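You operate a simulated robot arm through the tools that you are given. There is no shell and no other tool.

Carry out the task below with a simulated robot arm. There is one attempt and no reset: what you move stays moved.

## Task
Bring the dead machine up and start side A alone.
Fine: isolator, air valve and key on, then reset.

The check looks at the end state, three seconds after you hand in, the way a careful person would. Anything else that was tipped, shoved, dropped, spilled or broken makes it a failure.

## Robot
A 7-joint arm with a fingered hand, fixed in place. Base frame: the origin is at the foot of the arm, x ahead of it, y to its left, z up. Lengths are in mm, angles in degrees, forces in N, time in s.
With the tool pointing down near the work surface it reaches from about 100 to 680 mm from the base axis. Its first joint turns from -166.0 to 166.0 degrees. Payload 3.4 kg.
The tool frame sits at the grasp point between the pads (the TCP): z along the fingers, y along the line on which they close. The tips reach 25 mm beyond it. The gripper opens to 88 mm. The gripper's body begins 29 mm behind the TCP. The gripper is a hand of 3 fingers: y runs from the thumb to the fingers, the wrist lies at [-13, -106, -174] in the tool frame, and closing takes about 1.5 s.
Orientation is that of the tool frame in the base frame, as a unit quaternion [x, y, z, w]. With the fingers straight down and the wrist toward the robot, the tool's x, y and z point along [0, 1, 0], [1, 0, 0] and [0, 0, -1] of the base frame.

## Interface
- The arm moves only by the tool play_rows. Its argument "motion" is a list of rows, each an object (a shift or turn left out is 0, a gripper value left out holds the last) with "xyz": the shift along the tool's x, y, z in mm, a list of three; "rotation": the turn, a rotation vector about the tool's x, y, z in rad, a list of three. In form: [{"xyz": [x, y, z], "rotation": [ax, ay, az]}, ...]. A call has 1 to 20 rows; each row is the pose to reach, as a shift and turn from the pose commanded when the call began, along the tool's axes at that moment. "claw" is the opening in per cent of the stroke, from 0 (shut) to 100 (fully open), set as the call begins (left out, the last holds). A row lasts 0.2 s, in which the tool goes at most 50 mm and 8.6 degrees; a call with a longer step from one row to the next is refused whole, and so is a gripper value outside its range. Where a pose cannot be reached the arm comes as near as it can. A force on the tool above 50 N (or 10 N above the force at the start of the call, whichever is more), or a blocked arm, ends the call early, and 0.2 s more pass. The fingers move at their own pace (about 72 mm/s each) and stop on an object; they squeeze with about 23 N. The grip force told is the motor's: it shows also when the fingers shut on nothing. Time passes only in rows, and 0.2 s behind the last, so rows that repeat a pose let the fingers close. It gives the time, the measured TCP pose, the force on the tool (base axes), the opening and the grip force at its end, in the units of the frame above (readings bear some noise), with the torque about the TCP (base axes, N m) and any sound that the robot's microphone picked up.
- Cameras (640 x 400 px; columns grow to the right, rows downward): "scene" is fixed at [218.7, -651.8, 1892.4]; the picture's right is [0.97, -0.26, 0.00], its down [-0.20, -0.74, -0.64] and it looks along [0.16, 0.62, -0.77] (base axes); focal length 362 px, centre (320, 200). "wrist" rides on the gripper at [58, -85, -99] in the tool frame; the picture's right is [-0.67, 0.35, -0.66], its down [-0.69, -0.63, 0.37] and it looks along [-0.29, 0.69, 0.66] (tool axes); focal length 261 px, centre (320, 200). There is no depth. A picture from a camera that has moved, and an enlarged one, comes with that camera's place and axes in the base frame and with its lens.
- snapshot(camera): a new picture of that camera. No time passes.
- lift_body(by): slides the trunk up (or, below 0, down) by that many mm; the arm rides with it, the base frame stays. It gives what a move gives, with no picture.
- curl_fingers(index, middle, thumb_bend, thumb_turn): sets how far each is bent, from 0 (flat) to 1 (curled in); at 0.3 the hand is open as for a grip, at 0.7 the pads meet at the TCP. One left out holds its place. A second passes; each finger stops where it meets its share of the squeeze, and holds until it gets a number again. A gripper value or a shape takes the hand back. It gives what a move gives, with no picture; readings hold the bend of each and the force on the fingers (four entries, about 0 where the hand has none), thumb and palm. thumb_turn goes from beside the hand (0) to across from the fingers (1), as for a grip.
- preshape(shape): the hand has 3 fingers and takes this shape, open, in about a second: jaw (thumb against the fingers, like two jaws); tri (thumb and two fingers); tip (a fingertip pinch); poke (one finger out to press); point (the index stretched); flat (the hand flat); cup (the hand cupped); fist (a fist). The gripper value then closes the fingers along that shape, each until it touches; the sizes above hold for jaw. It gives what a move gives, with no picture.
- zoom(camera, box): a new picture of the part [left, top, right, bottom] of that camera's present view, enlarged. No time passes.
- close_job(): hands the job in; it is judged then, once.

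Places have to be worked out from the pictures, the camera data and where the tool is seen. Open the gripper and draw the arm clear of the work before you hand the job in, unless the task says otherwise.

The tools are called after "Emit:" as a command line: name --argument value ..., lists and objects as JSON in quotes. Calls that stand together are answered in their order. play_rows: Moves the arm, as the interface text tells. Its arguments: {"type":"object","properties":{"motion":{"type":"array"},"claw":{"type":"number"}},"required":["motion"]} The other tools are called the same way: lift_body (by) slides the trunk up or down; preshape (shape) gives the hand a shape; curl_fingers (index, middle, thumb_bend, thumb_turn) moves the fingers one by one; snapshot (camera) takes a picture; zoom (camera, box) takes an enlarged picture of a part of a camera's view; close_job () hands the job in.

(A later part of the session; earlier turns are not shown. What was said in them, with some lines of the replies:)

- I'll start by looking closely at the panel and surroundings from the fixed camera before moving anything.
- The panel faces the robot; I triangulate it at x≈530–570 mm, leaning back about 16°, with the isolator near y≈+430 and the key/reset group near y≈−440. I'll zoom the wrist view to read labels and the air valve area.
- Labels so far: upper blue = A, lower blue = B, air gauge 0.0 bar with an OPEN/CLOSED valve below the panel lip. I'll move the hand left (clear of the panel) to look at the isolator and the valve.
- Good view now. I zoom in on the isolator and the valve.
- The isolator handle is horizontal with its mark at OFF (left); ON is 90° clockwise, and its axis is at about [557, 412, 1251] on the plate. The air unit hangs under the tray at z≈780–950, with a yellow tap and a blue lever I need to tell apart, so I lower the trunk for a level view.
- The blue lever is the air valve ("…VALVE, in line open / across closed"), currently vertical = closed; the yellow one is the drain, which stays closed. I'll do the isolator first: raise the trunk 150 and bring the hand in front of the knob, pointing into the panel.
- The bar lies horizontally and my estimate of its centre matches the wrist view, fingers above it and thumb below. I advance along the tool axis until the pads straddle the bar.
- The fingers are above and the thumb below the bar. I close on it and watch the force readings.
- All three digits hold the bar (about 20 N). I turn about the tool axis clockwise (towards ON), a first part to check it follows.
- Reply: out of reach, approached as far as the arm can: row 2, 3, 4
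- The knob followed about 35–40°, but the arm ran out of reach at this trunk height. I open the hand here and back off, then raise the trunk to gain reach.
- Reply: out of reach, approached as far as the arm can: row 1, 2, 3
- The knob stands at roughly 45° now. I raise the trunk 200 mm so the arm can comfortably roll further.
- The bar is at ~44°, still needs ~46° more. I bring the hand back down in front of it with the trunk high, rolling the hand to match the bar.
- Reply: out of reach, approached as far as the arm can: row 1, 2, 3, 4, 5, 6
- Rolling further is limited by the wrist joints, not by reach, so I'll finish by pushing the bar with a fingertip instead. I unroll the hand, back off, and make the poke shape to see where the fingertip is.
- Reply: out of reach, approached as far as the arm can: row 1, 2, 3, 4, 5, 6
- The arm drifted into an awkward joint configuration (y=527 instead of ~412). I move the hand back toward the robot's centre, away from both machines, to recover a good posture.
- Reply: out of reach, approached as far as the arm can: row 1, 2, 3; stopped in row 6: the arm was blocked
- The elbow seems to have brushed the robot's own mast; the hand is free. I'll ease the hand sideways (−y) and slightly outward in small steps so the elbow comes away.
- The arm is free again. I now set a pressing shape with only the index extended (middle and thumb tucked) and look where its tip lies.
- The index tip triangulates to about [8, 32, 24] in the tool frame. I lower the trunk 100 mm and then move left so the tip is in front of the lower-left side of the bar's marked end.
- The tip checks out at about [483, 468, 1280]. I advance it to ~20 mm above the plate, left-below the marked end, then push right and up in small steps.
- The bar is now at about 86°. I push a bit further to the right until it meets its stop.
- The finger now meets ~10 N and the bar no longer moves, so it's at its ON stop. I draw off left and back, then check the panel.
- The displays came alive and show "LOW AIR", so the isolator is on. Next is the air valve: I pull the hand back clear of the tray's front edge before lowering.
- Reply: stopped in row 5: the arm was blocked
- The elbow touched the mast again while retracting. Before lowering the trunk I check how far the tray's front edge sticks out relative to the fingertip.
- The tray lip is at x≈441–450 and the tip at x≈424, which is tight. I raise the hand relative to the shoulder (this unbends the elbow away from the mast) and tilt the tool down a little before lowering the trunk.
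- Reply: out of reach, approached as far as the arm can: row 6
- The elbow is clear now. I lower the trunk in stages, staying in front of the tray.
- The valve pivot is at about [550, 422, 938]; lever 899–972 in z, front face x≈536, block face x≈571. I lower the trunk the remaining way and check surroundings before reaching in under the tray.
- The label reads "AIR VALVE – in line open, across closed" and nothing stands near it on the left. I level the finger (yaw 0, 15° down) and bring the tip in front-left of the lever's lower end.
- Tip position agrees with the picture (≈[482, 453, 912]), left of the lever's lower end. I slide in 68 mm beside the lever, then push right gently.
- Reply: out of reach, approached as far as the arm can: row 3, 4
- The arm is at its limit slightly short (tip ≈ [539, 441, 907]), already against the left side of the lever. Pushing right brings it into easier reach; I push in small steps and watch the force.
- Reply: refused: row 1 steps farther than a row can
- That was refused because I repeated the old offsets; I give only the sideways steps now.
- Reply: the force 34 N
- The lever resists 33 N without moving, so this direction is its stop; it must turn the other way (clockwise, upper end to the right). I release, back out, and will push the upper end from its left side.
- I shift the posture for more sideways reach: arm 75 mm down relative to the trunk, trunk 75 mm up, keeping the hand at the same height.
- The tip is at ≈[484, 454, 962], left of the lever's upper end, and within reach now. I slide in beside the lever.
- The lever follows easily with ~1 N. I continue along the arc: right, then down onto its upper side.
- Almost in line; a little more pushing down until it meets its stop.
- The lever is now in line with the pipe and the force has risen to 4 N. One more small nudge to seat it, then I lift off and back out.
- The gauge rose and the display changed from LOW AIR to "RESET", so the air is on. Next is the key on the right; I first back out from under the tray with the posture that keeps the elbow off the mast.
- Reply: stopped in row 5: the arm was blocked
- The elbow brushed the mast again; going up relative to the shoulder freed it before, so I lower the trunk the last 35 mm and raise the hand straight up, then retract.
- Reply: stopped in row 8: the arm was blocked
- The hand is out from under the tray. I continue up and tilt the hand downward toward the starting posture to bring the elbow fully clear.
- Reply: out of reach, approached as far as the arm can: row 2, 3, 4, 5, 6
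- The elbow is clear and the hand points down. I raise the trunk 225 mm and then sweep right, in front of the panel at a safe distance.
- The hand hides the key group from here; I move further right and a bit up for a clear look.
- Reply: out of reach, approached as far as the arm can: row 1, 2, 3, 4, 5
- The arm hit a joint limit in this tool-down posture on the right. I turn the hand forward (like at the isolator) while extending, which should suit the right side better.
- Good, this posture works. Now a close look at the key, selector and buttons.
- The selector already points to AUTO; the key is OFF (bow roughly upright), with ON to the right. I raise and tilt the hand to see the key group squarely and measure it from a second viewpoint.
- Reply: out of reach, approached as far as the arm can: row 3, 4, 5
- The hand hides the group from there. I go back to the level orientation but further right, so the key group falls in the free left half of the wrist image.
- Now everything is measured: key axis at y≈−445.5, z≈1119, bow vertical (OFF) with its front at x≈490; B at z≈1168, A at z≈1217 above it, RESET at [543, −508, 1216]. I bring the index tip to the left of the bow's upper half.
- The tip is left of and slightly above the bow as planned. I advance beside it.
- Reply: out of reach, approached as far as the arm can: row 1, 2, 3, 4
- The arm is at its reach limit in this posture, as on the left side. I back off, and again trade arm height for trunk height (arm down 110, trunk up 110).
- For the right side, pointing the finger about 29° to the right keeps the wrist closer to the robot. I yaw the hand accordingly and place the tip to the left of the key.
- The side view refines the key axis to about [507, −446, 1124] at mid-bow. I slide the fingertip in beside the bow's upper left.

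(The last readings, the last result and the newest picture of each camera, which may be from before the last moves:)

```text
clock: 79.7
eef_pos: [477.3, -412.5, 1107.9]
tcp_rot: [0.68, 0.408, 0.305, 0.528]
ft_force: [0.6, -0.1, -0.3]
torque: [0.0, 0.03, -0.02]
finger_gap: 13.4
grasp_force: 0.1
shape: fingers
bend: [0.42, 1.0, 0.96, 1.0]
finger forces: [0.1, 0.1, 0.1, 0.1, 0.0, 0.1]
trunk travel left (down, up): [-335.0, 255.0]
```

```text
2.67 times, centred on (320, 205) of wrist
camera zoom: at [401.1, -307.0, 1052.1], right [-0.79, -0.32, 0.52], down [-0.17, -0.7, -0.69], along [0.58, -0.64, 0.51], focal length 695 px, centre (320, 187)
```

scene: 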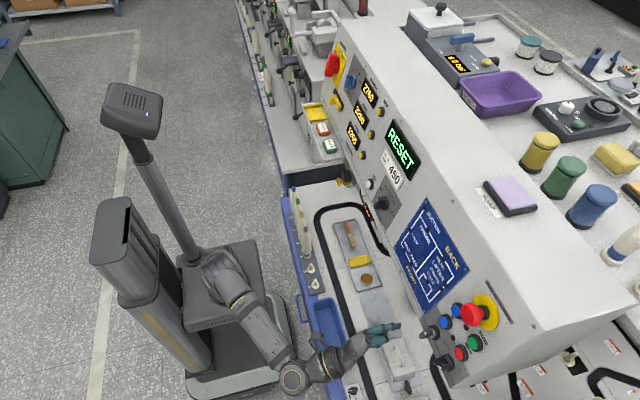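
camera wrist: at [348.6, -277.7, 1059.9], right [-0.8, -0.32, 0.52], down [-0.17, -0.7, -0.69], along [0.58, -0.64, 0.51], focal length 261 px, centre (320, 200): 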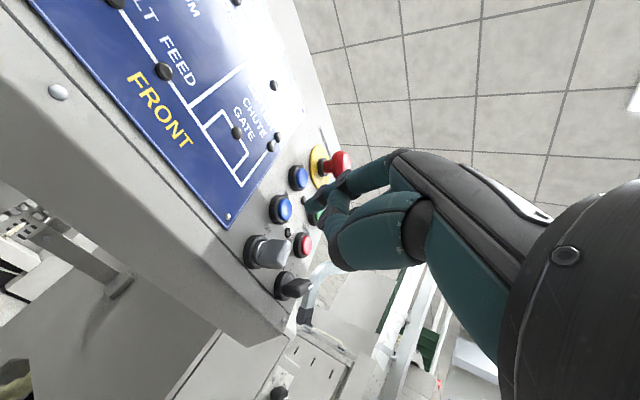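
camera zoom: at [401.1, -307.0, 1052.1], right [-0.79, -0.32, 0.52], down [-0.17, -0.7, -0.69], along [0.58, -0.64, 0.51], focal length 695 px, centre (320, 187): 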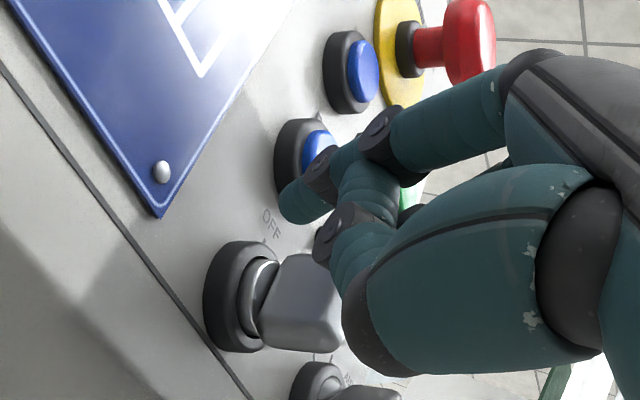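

Emit:
play_rows --motion '[{"xyz": [-5, 0.6, 2.8]}, {"xyz": [-10.5, 1.3, 5.6]}, {"xyz": [-13.6, 5.7, 7.4]}, {"xyz": [-18.6, 9, 10.1]}]'

Emit:
zoom --camera "scene" --box '[400, 300, 480, 350]'

Emit:
zoom --camera "wrist" --box '[200, 130, 440, 280]'

```text
clock: 80.7
eef_pos: [478.2, -436.0, 1114.7]
tcp_rot: [0.68, 0.408, 0.305, 0.528]
ft_force: [-0.4, 0.2, 0.7]
torque: [-0.04, 0.02, 0.02]
finger_gap: 13.5
grasp_force: 0.1
shape: fingers
bend: [0.42, 1.0, 0.96, 1.0]
finger forces: [0.7, 0.0, 0.0, 0.0, 0.0, 0.0]
trunk travel left (down, up): [-335.0, 255.0]
```

```text
8.00 times, centred on (440, 325) of scene
camera zoom: at [218.7, -651.8, 1892.4], right [0.97, -0.26, 0.0], down [-0.2, -0.74, -0.64], along [0.16, 0.62, -0.77], focal length 2894 px, centre (-640, -800)
```

zoom: 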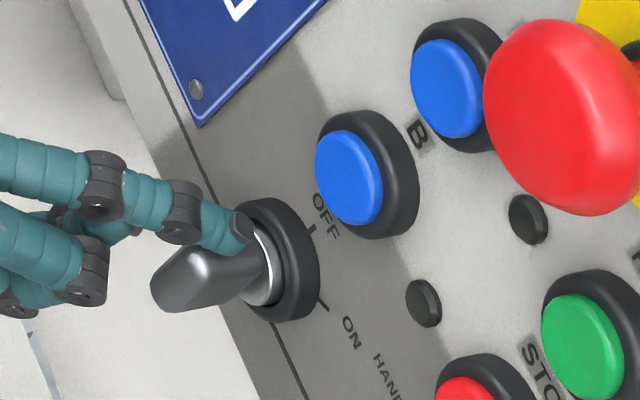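

```text
2.67 times, centred on (320, 205) of wrist
camera zoom: at [402.5, -329.1, 1058.7], right [-0.8, -0.32, 0.52], down [-0.17, -0.7, -0.69], along [0.58, -0.64, 0.51], focal length 695 px, centre (320, 187)
```

zoom: 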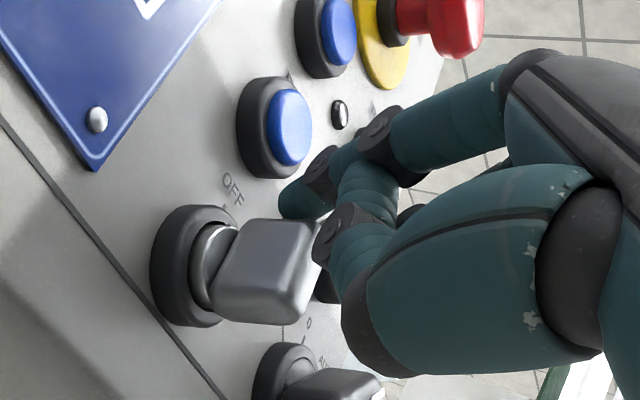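

The fingertip passed over the top of the bow (only 0.7 N), so the bow sits lower than I assumed. I go back left, drop about 9 mm, and push again.

Emit:
play_rows --motion '[{"xyz": [9, -4, -5]}, {"xyz": [18.6, -9, -10.1]}, {"xyz": [17.6, -18, -9.8]}, {"xyz": [7.1, -17.5, -4.2]}, {"xyz": [4, -16.5, -2.4]}]'

Emit:
zoom --camera "scene" --box '[400, 300, 480, 350]'

Emit:
zoom --camera "wrist" --box '[200, 130, 440, 280]'

```text
clock: 81.9
eef_pos: [474.4, -427.9, 1099.6]
tcp_rot: [0.679, 0.409, 0.305, 0.528]
ft_force: [-0.5, 4.2, -1.3]
torque: [-0.11, -0.01, 0.12]
finger_gap: 13.7
grasp_force: 2.3
shape: fingers
bend: [0.42, 1.0, 0.96, 1.0]
finger forces: [4.5, 0.0, 0.1, 0.0, 0.1, 0.0]
trunk travel left (down, up): [-335.0, 255.0]
```

```text
8.00 times, centred on (440, 325) of scene
camera zoom: at [218.7, -651.8, 1892.4], right [0.97, -0.26, 0.0], down [-0.2, -0.74, -0.64], along [0.16, 0.62, -0.77], focal length 2894 px, centre (-640, -800)
```

zoom: 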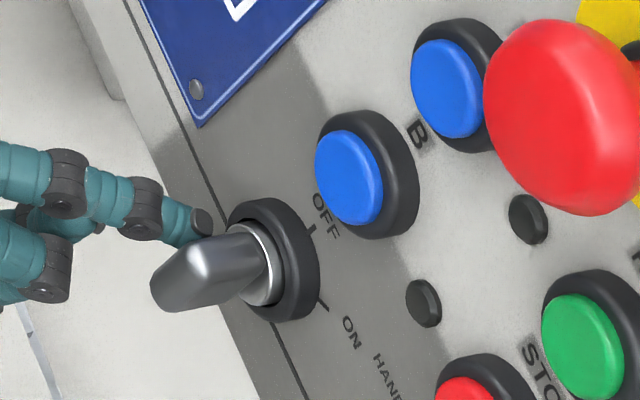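

```text
2.67 times, centred on (320, 205) of wrist
camera zoom: at [398.2, -321.9, 1043.3], right [-0.79, -0.32, 0.52], down [-0.17, -0.7, -0.69], along [0.58, -0.63, 0.51], focal length 695 px, centre (320, 187)
```

zoom: 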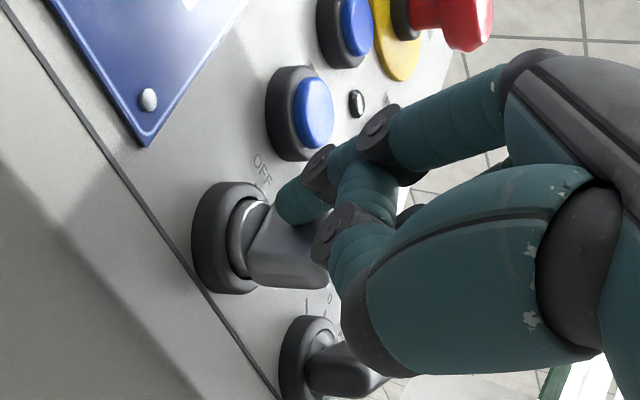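

Now there is solid contact (4.5 N) on the bow's left side, upper half. I keep pushing right and slightly up along the turning arc.

Emit:
play_rows --motion '[{"xyz": [-2.6, 0.6, 1.4]}, {"xyz": [-5.2, 1.5, 2.8]}, {"xyz": [-7.8, 2.5, 4.2]}]'

Emit:
zoom --camera "scene" --box '[400, 300, 480, 350]'

Emit:
zoom --camera "wrist" --box '[200, 130, 440, 280]'

```text
clock: 82.7
eef_pos: [474.3, -436.1, 1103.6]
tcp_rot: [0.678, 0.409, 0.306, 0.528]
ft_force: [1.5, 7.2, 5.3]
torque: [-0.2, -0.12, 0.26]
finger_gap: 14.3
grasp_force: 3.9
shape: fingers
bend: [0.41, 1.0, 0.96, 1.0]
finger forces: [7.9, 0.1, 0.0, 0.0, 0.1, 0.1]
trunk travel left (down, up): [-335.0, 255.0]
```

```text
8.00 times, centred on (440, 325) of scene
camera zoom: at [218.7, -651.8, 1892.4], right [0.97, -0.26, 0.0], down [-0.2, -0.74, -0.64], along [0.16, 0.62, -0.77], focal length 2894 px, centre (-640, -800)
```

zoom: 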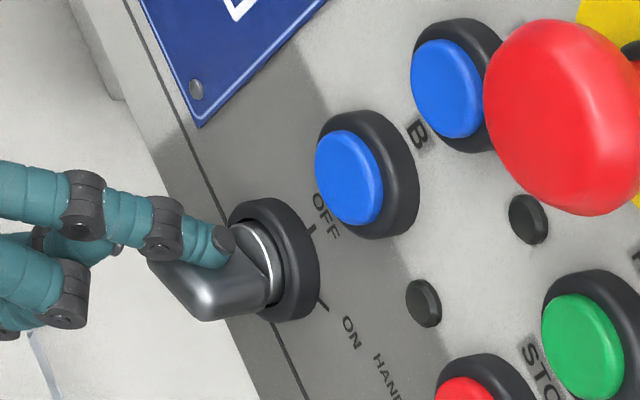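

```text
2.67 times, centred on (320, 205) of wrist
camera zoom: at [399.1, -330.2, 1046.2], right [-0.8, -0.32, 0.52], down [-0.16, -0.7, -0.69], along [0.58, -0.63, 0.51], focal length 695 px, centre (320, 187)
```

zoom: 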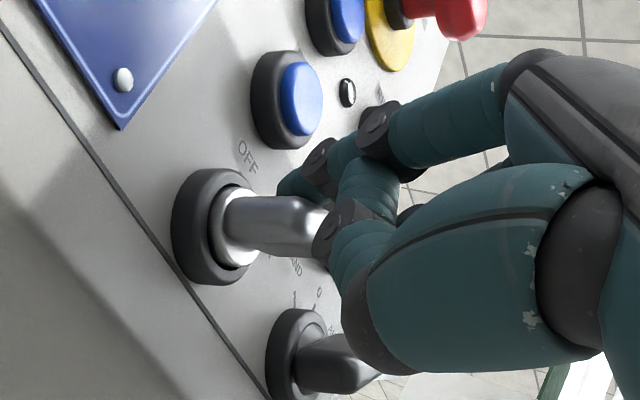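

The bow is turning. I follow the arc further right, then press down on its right side.

Emit:
play_rows --motion '[{"xyz": [-4.4, 0.5, 2.3]}, {"xyz": [-7.4, -1.5, 3.9]}, {"xyz": [-8.8, -4, 4.5]}]'

Emit:
zoom --camera "scene" --box '[400, 300, 480, 350]'

Emit:
zoom --camera "wrist" --box '[200, 130, 440, 280]'

```text
clock: 83.5
eef_pos: [473.8, -443.3, 1100.2]
tcp_rot: [0.677, 0.41, 0.307, 0.529]
ft_force: [1.9, 17.7, 8.9]
torque: [-0.56, -0.26, 0.6]
finger_gap: 16.4
grasp_force: 7.9
shape: fingers
bend: [0.36, 1.0, 0.97, 1.0]
finger forces: [16.7, 0.0, 0.0, 0.0, 0.1, 0.0]
trunk travel left (down, up): [-335.0, 255.0]
```

```text
8.00 times, centred on (440, 325) of scene
camera zoom: at [218.7, -651.8, 1892.4], right [0.97, -0.26, 0.0], down [-0.2, -0.74, -0.64], along [0.16, 0.62, -0.77], focal length 2894 px, centre (-640, -800)
```

zoom: 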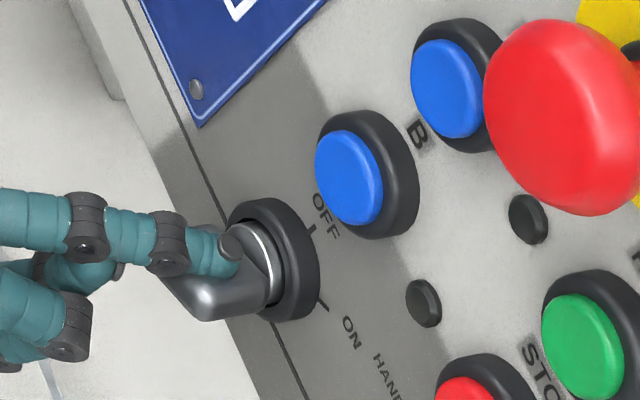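

```text
2.67 times, centred on (320, 205) of wrist
camera zoom: at [397.1, -337.5, 1042.3], right [-0.8, -0.32, 0.52], down [-0.16, -0.71, -0.69], along [0.58, -0.63, 0.51], focal length 695 px, centre (320, 187)
```

zoom: 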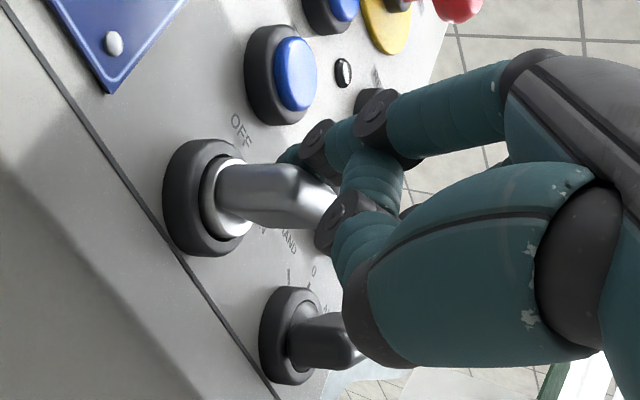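

The force climbed to ~17 N with the bow no longer turning — the OFF and ON ticks are only about 60° apart, so this may be the ON stop. I back the finger off up-left and look.

Emit:
play_rows --motion '[{"xyz": [4, 5, -2]}, {"xyz": [6, 12, -6]}, {"xyz": [8, 14, -26]}, {"xyz": [8, 14, -46]}, {"xyz": [8, 14, -66]}]'

Emit:
zoom --camera "scene" --box '[400, 300, 480, 350]'

Emit:
zoom --camera "wrist" --box '[200, 150, 400, 320]'

Emit:
snapshot --camera "scene"

```text
clock: 84.7
eef_pos: [423.2, -411.4, 1126.7]
tcp_rot: [0.68, 0.408, 0.306, 0.527]
ft_force: [-0.8, 0.2, 0.6]
torque: [0.02, 0.0, 0.01]
finger_gap: 14.0
grasp_force: 0.1
shape: fingers
bend: [0.41, 1.0, 0.96, 1.0]
finger forces: [0.0, 0.0, 0.0, 0.0, 0.0, 0.0]
trunk travel left (down, up): [-335.0, 255.0]
```

```text
8.00 times, centred on (440, 325) of scene
camera zoom: at [218.7, -651.8, 1892.4], right [0.97, -0.26, 0.0], down [-0.2, -0.74, -0.64], along [0.16, 0.62, -0.77], focal length 2894 px, centre (-640, -800)
```

zoom: 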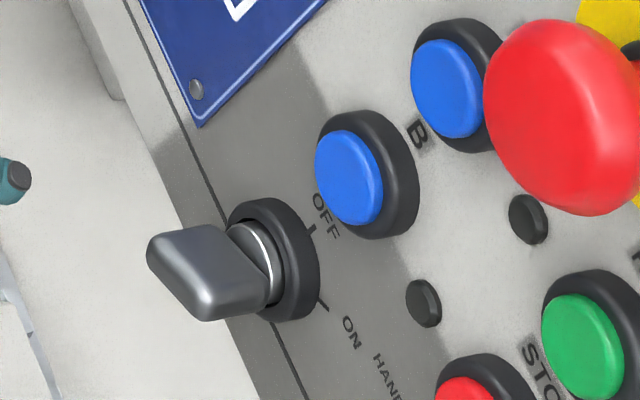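

```text
2.35 times, centred on (300, 235) of wrist
camera zoom: at [348.0, -305.6, 1070.6], right [-0.8, -0.32, 0.52], down [-0.17, -0.7, -0.69], along [0.58, -0.64, 0.51], focal length 613 px, centre (367, 118)
```

zoom: 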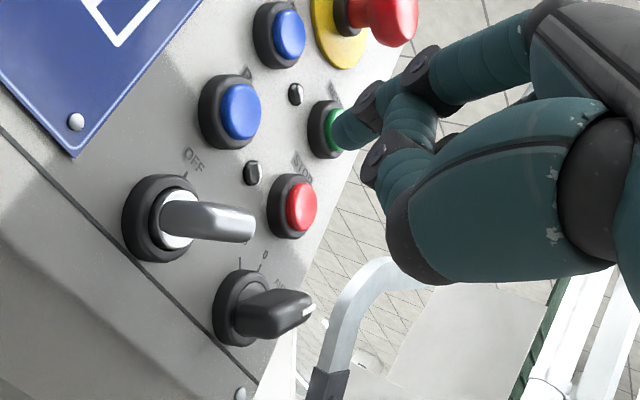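

```text
taken
```

scene: 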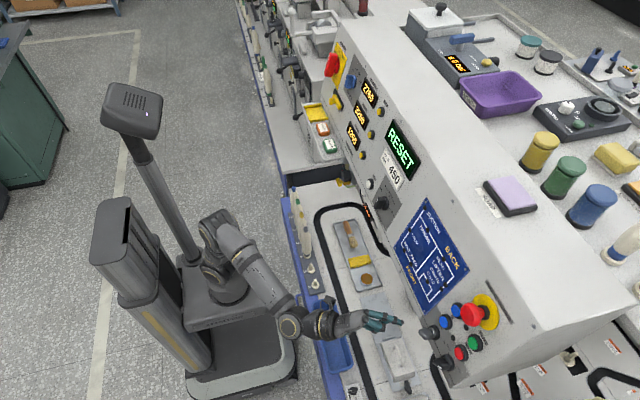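

The bow now lies close to the ON tick and was hard against its stop. Next RESET at about [543, −508, 1219]: I raise the trunk 85 mm and move the fingertip to 30 mm in front of the green button, passing below the emergency-stop head.

Emit:
lift_body --by 85

Emit:
play_rows --motion '[{"xyz": [-10, 3, 19]}, {"xyz": [-20, 6, 38]}, {"xyz": [-30, 9, 57]}, {"xyz": [-40, 12, 75]}, {"xyz": [-49.4, 14.4, 94.3]}]'

Emit:
zoom --camera "scene" --box '[400, 280, 512, 350]'

Emit:
snapshot --camera "wrist"

```text
clock: 85.9
eef_pos: [423.2, -412.4, 1213.3]
tcp_rot: [0.679, 0.408, 0.305, 0.528]
ft_force: [-0.3, 0.1, -0.4]
torque: [0.01, 0.01, 0.01]
finger_gap: 13.5
grasp_force: 0.0
shape: fingers
bend: [0.41, 1.0, 0.96, 1.0]
finger forces: [0.0, 0.0, 0.0, 0.0, 0.0, 0.0]
trunk travel left (down, up): [-420.0, 170.0]
```

```text
clock: 87.1
eef_pos: [483.0, -501.1, 1201.5]
tcp_rot: [0.68, 0.408, 0.306, 0.527]
ft_force: [-1.1, 0.0, -0.9]
torque: [0.01, 0.0, 0.0]
finger_gap: 13.8
grasp_force: 0.1
shape: fingers
bend: [0.41, 1.0, 0.96, 1.0]
finger forces: [0.1, 0.0, 0.0, 0.1, 0.1, 0.1]
trunk travel left (down, up): [-420.0, 170.0]
```

```text
5.71 times, centred on (456, 315) of scene
camera zoom: at [218.7, -651.8, 1892.4], right [0.97, -0.26, 0.0], down [-0.2, -0.74, -0.64], along [0.16, 0.62, -0.77], focal length 2067 px, centre (-457, -457)
```

zoom: 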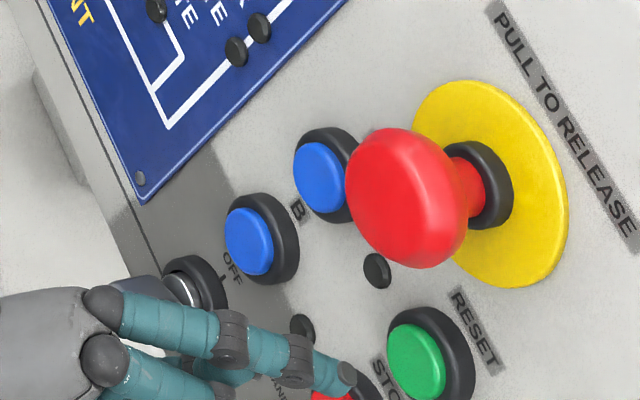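

```text
taken
camera wrist: at [407.1, -394.9, 1145.5], right [-0.79, -0.32, 0.52], down [-0.17, -0.7, -0.69], along [0.58, -0.64, 0.51], focal length 261 px, centre (320, 200)
```

wrist: 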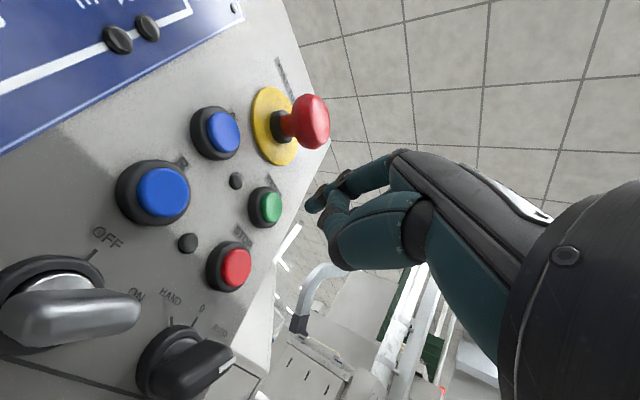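

The finger is aligned in front of RESET. I press along the panel normal in small steps.

Emit:
play_rows --motion '[{"xyz": [5.6, -0.3, 10.6]}, {"xyz": [10.3, -0.5, 19.4]}, {"xyz": [13.2, -0.7, 24.8]}, {"xyz": [15, -0.8, 28.3]}, {"xyz": [16.5, -0.8, 31]}]'

Emit:
zoom --camera "wrist" --box '[180, 120, 420, 270]'

Emit:
snapshot --camera "scene"

```text
clock: 88.3
eef_pos: [513.0, -502.0, 1195.1]
tcp_rot: [0.679, 0.408, 0.306, 0.528]
ft_force: [-11.0, 2.1, 3.4]
torque: [-0.08, -0.4, -0.02]
finger_gap: 13.7
grasp_force: 5.8
shape: fingers
bend: [0.41, 1.0, 0.96, 1.0]
finger forces: [11.6, 0.0, 0.1, 0.1, 0.0, 0.0]
trunk travel left (down, up): [-420.0, 170.0]
heard: click
```

```text
2.67 times, centred on (300, 195) of wrist
camera zoom: at [438.3, -394.5, 1138.3], right [-0.8, -0.32, 0.51], down [-0.17, -0.7, -0.69], along [0.58, -0.64, 0.51], focal length 695 px, centre (373, 213)
```

zoom: 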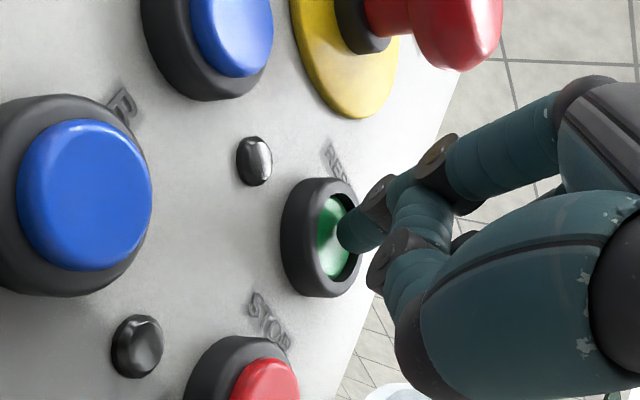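

```text
taken
```

scene: 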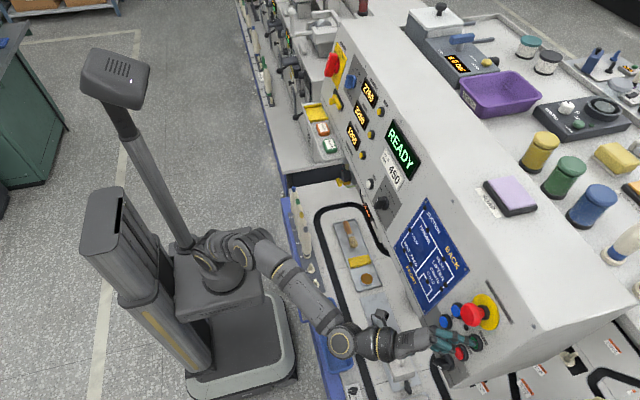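

A click and the display now says "READY". I withdraw from RESET, move left in front of the upper blue button A (well clear of the e-stop head), and check alignment.

Emit:
play_rows --motion '[{"xyz": [-8, 0.4, -14]}, {"xyz": [-20, 1, -38]}, {"xyz": [-30.6, 1.6, -57.5]}, {"xyz": [-12, -1, -67.5]}, {"xyz": [7, -3, -77.6]}, {"xyz": [25.8, -5.5, -87.6]}, {"xyz": [33, -7, -73]}, {"xyz": [41.1, -8, -58.5]}]'

Emit:
snapshot --camera "wrist"

Emit:
zoom --camera "scene" --box '[400, 280, 512, 350]'

Emit:
zoom --camera "scene" --box '[360, 110, 440, 170]'

```text
clock: 90.1
eef_pos: [486.5, -436.8, 1200.0]
tcp_rot: [0.68, 0.408, 0.305, 0.528]
ft_force: [-0.8, 0.3, 0.2]
torque: [-0.02, -0.03, 0.0]
finger_gap: 13.5
grasp_force: 0.1
shape: fingers
bend: [0.41, 1.0, 0.96, 1.0]
finger forces: [0.0, 0.0, 0.0, 0.0, 0.0, 0.1]
trunk travel left (down, up): [-420.0, 170.0]
```

```text
taken
camera wrist: at [410.6, -330.3, 1144.1], right [-0.79, -0.32, 0.52], down [-0.17, -0.7, -0.69], along [0.58, -0.64, 0.51], focal length 261 px, centre (320, 200)
```

wrist: 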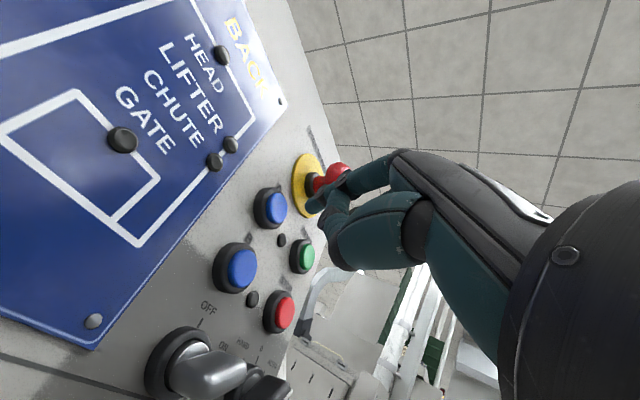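

```text
5.71 times, centred on (456, 315) of scene
camera zoom: at [218.7, -651.8, 1892.4], right [0.97, -0.26, 0.0], down [-0.2, -0.74, -0.64], along [0.16, 0.62, -0.77], focal length 2067 px, centre (-457, -457)
```

zoom: 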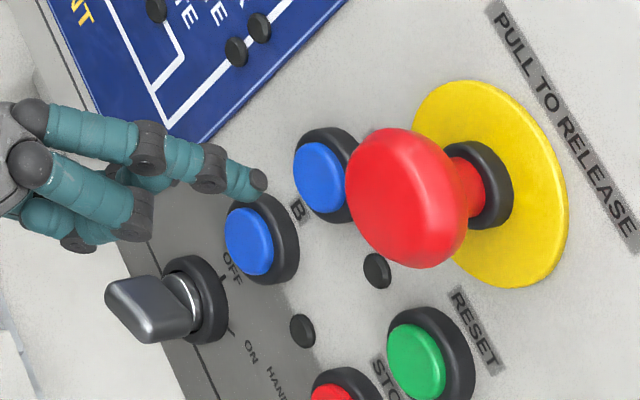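

```text
6.67 times, centred on (400, 140) of scene
camera zoom: at [218.7, -651.8, 1892.4], right [0.97, -0.26, 0.0], down [-0.2, -0.74, -0.64], along [0.16, 0.62, -0.77], focal length 2412 px, centre (-213, 600)
```

zoom: 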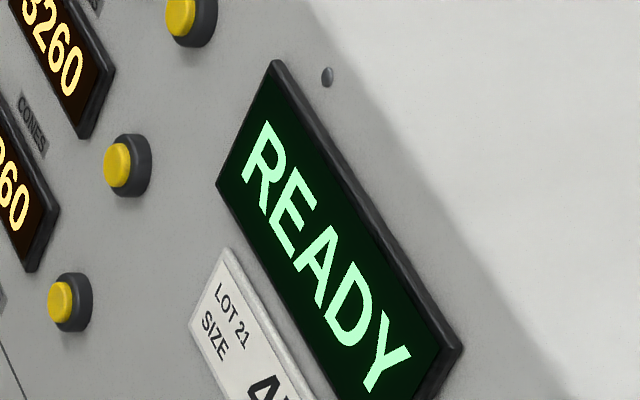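

Emit:
zoom --camera "wrist" --box '[210, 140, 370, 240]'

Emit:
zoom --camera "wrist" --box '[200, 170, 340, 340]'

```text
4.00 times, centred on (290, 190) of wrist
camera zoom: at [410.6, -330.3, 1144.1], right [-0.79, -0.32, 0.52], down [-0.17, -0.7, -0.69], along [0.58, -0.64, 0.51], focal length 1043 px, centre (440, 240)
```

zoom: 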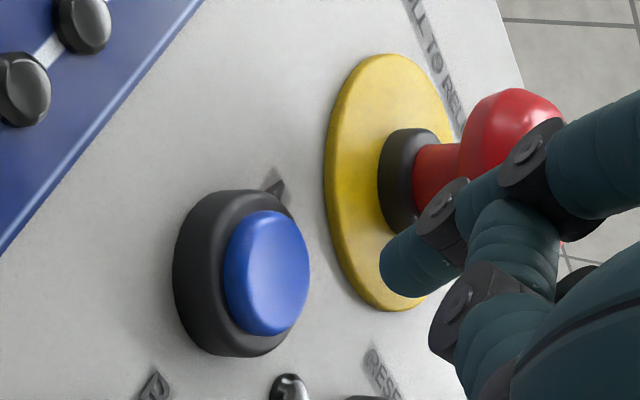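

```text
2.35 times, centred on (270, 255) of wrist
camera zoom: at [410.6, -330.3, 1144.1], right [-0.79, -0.32, 0.52], down [-0.17, -0.7, -0.69], along [0.58, -0.64, 0.51], focal length 613 px, centre (438, 71)
```

zoom: 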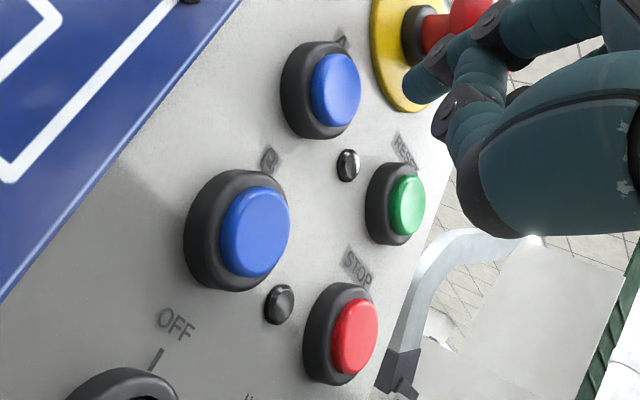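

The upper button is indeed labelled A; tip and cap line up (cap ≈[544, −445, 1220]). I press A once along the panel normal.

Emit:
play_rows --motion '[{"xyz": [4.7, 0.5, 8.8]}, {"xyz": [9.4, 1.2, 17.7]}, {"xyz": [11.8, 1.5, 22.1]}, {"xyz": [13.4, 1.5, 25.2]}, {"xyz": [14.6, 1.5, 27.4]}]'

Emit:
snapshot --camera "scene"

Emit:
zoom --camera "wrist" --box '[180, 120, 420, 300]'

```text
clock: 91.3
eef_pos: [514.5, -436.9, 1194.9]
tcp_rot: [0.679, 0.406, 0.306, 0.53]
ft_force: [-10.8, 2.1, 1.7]
torque: [-0.06, -0.31, -0.03]
finger_gap: 13.3
grasp_force: 5.4
shape: fingers
bend: [0.42, 1.0, 0.96, 1.0]
finger forces: [10.3, 0.1, 0.1, 0.0, 0.0, 0.0]
trunk travel left (down, up): [-420.0, 170.0]
heard: click
```

```text
taken
```

scene: 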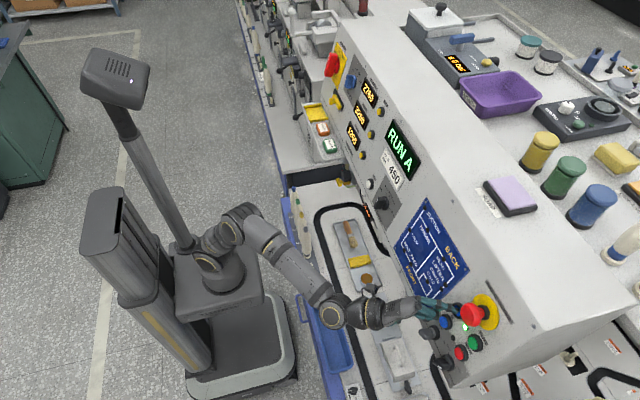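

```text
2.22 times, centred on (300, 210) of wrist
camera zoom: at [438.0, -330.9, 1139.2], right [-0.8, -0.32, 0.51], down [-0.17, -0.7, -0.69], along [0.58, -0.64, 0.51], focal length 579 px, centre (364, 178)
```

zoom: 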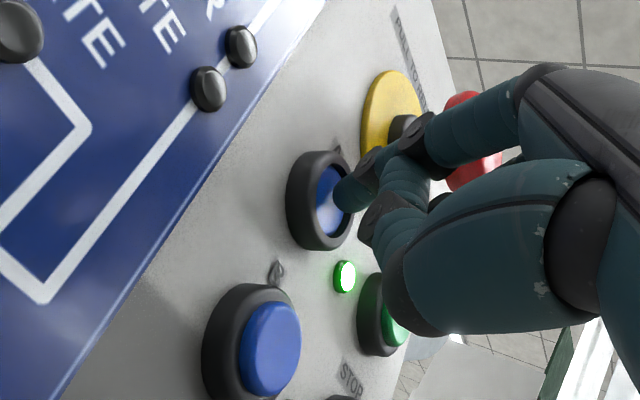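

The display reads "RUN A" and only A's lamp is lit. I withdraw straight off the button along the panel normal, then pull the hand back clear.

Emit:
play_rows --motion '[{"xyz": [-8, 0.4, -14]}, {"xyz": [-20, 1, -38]}, {"xyz": [-30.6, 1.6, -57.5]}, {"xyz": [-30, -2, -80]}, {"xyz": [-28, -6, -105]}, {"xyz": [-26, -10, -130]}]'

Emit:
snapshot --camera "scene"

Emit:
snapshot --camera "wrist"

```text
clock: 92.7
eef_pos: [390.2, -398.2, 1218.1]
tcp_rot: [0.68, 0.408, 0.305, 0.528]
ft_force: [0.7, 0.5, -0.8]
torque: [0.02, -0.01, 0.0]
finger_gap: 13.6
grasp_force: 0.0
shape: fingers
bend: [0.42, 1.0, 0.96, 1.0]
finger forces: [0.0, 0.0, 0.0, 0.0, 0.1, 0.0]
trunk travel left (down, up): [-420.0, 170.0]
```

```text
taken
```

scene: 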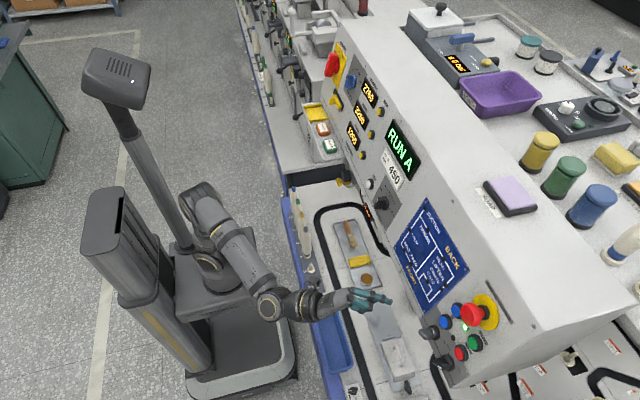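

```text
taken
camera wrist: at [314.4, -291.4, 1161.6], right [-0.8, -0.32, 0.52], down [-0.17, -0.7, -0.69], along [0.58, -0.64, 0.51], focal length 261 px, centre (320, 200)
```

wrist: 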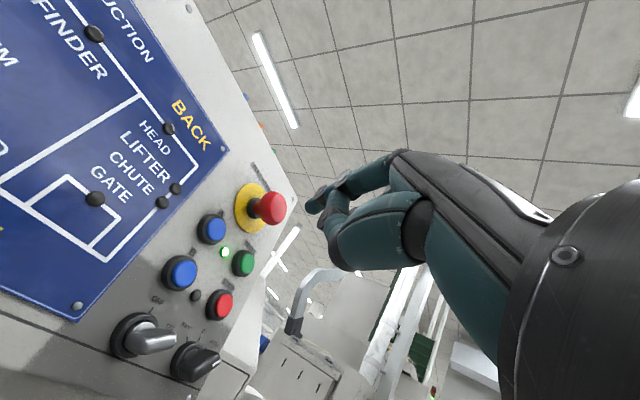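

Still "RUN A". I check the key and the other settings closely, then open the hand and draw further back.

Emit:
zoom --camera "wrist" --box '[90, 180, 290, 390]'

Emit:
zoom --camera "scene" --box '[300, 30, 460, 210]'

Emit:
zoom --camera "scene" --box '[410, 290, 500, 380]'

```text
1.90 times, centred on (190, 285) of wrist
camera zoom: at [314.4, -291.4, 1161.6], right [-0.8, -0.32, 0.52], down [-0.17, -0.7, -0.69], along [0.58, -0.64, 0.51], focal length 496 px, centre (568, 38)
```

zoom: 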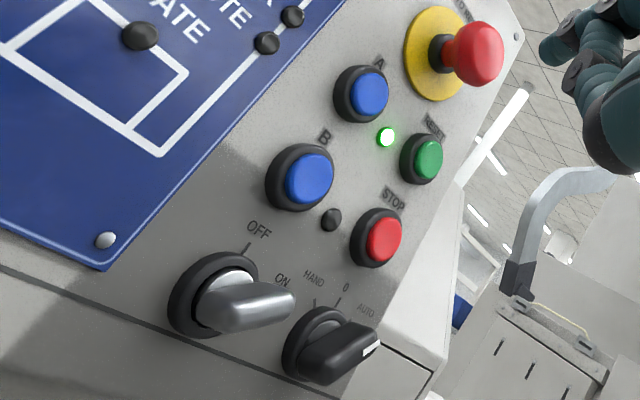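

```text
2.22 times, centred on (380, 120) of scene
camera zoom: at [218.7, -651.8, 1892.4], right [0.97, -0.26, 0.0], down [-0.2, -0.74, -0.64], along [0.16, 0.62, -0.77], focal length 804 px, centre (187, 378)
```

zoom: 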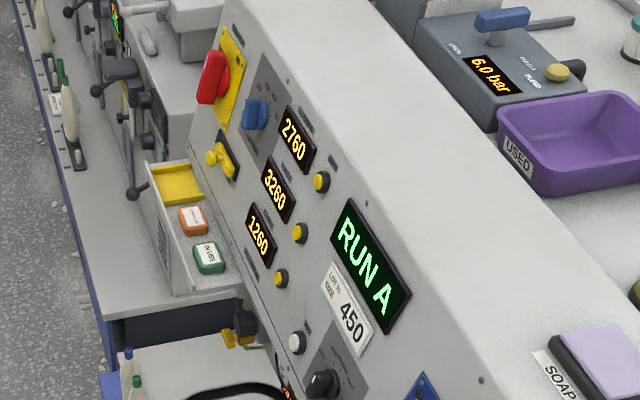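

```text
4.44 times, centred on (455, 335) of scene
camera zoom: at [218.7, -651.8, 1892.4], right [0.97, -0.26, 0.0], down [-0.2, -0.74, -0.64], along [0.16, 0.62, -0.77], focal length 1608 px, centre (-280, -400)
```

zoom: 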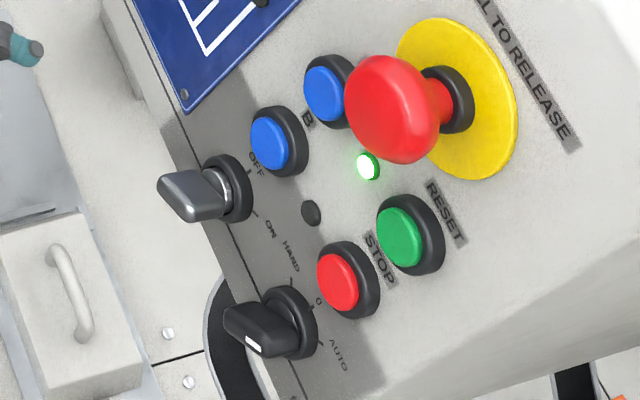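

All as wanted: key at ON, selector AUTO, A's lamp lit, B dark, display RUN A. I pull the hand further back and open it.

Emit:
play_rows --motion '[{"xyz": [6, -5, -20]}, {"xyz": [12, -10, -40]}, {"xyz": [18, -15, -60]}, {"xyz": [23.7, -20.6, -78.8]}]'

Emit:
preshape --shape "jaw"

Emit:
play_rows --motion '[{"xyz": [0, 0, 0]}, {"xyz": [0, 0, 0]}, {"xyz": [0, 0, 0]}, {"xyz": [0, 0, 0]}]' --claw 100

Emit:
snapshot --camera "scene"

```text
clock: 93.7
eef_pos: [329.4, -336.7, 1218.8]
tcp_rot: [0.68, 0.407, 0.305, 0.528]
ft_force: [-0.4, 0.5, -0.4]
torque: [-0.02, -0.01, 0.02]
finger_gap: 13.6
grasp_force: 0.1
shape: fingers
bend: [0.42, 1.0, 0.96, 1.0]
finger forces: [0.0, 0.0, 0.0, 0.0, 0.0, 0.1]
trunk travel left (down, up): [-420.0, 170.0]
```

```text
clock: 94.6
eef_pos: [330.2, -337.3, 1219.2]
tcp_rot: [0.679, 0.409, 0.306, 0.527]
ft_force: [-0.1, 0.3, 0.0]
torque: [-0.02, 0.04, 0.02]
finger_gap: 87.5
grasp_force: 0.1
shape: jaw
bend: [0.3, 0.3, 0.3, 0.98]
finger forces: [0.0, 0.1, 0.0, 0.0, 0.0, 0.1]
trunk travel left (down, up): [-420.0, 170.0]
```

```text
clock: 95.6
eef_pos: [329.9, -338.3, 1218.5]
tcp_rot: [0.68, 0.407, 0.305, 0.528]
ft_force: [0.0, -0.7, 0.1]
torque: [-0.02, 0.0, 0.02]
finger_gap: 87.4
grasp_force: 0.0
shape: jaw
bend: [0.3, 0.3, 0.3, 0.98]
finger forces: [0.0, 0.0, 0.1, 0.0, 0.0, 0.0]
trunk travel left (down, up): [-420.0, 170.0]
```

```text
taken
```

scene: 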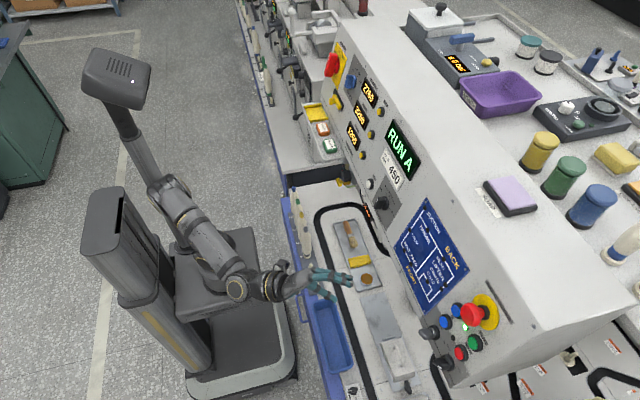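

The display still shows "RUN A" with only A's lamp lit. The isolator, air valve and key are on, the hand is open and clear of the panel, and nothing else has moved, so I hand the job in.

Emit:
close_job

```text
The job is handed in.
```

The machine is up and side A is running alone. The display reads "RUN A", A's lamp is lit and B's is dark.

- **Isolator:** turned to ON, and the displays came alive.
- **Air valve:** the blue lever is now in line with the pipe. The gauge came up and the LOW AIR message cleared.
- **Drain:** I left the yellow drain tap closed.
- **Key:** turned until it stopped at the ON mark.
- **Reset:** pressed once, and the display went to READY.
- **Start:** pressed A once. The HAND/0/AUTO selector was already at AUTO, so I left it there.

At one point I pushed the air valve lever the wrong way, with about 33 N. It was against its stop, so it didn't move. While turning and reaching on the left side, the arm's elbow was blocked a few times, apparently against the robot's own mast. In the last pictures nothing else looks moved or tipped. The hand is open and clear of the panel.
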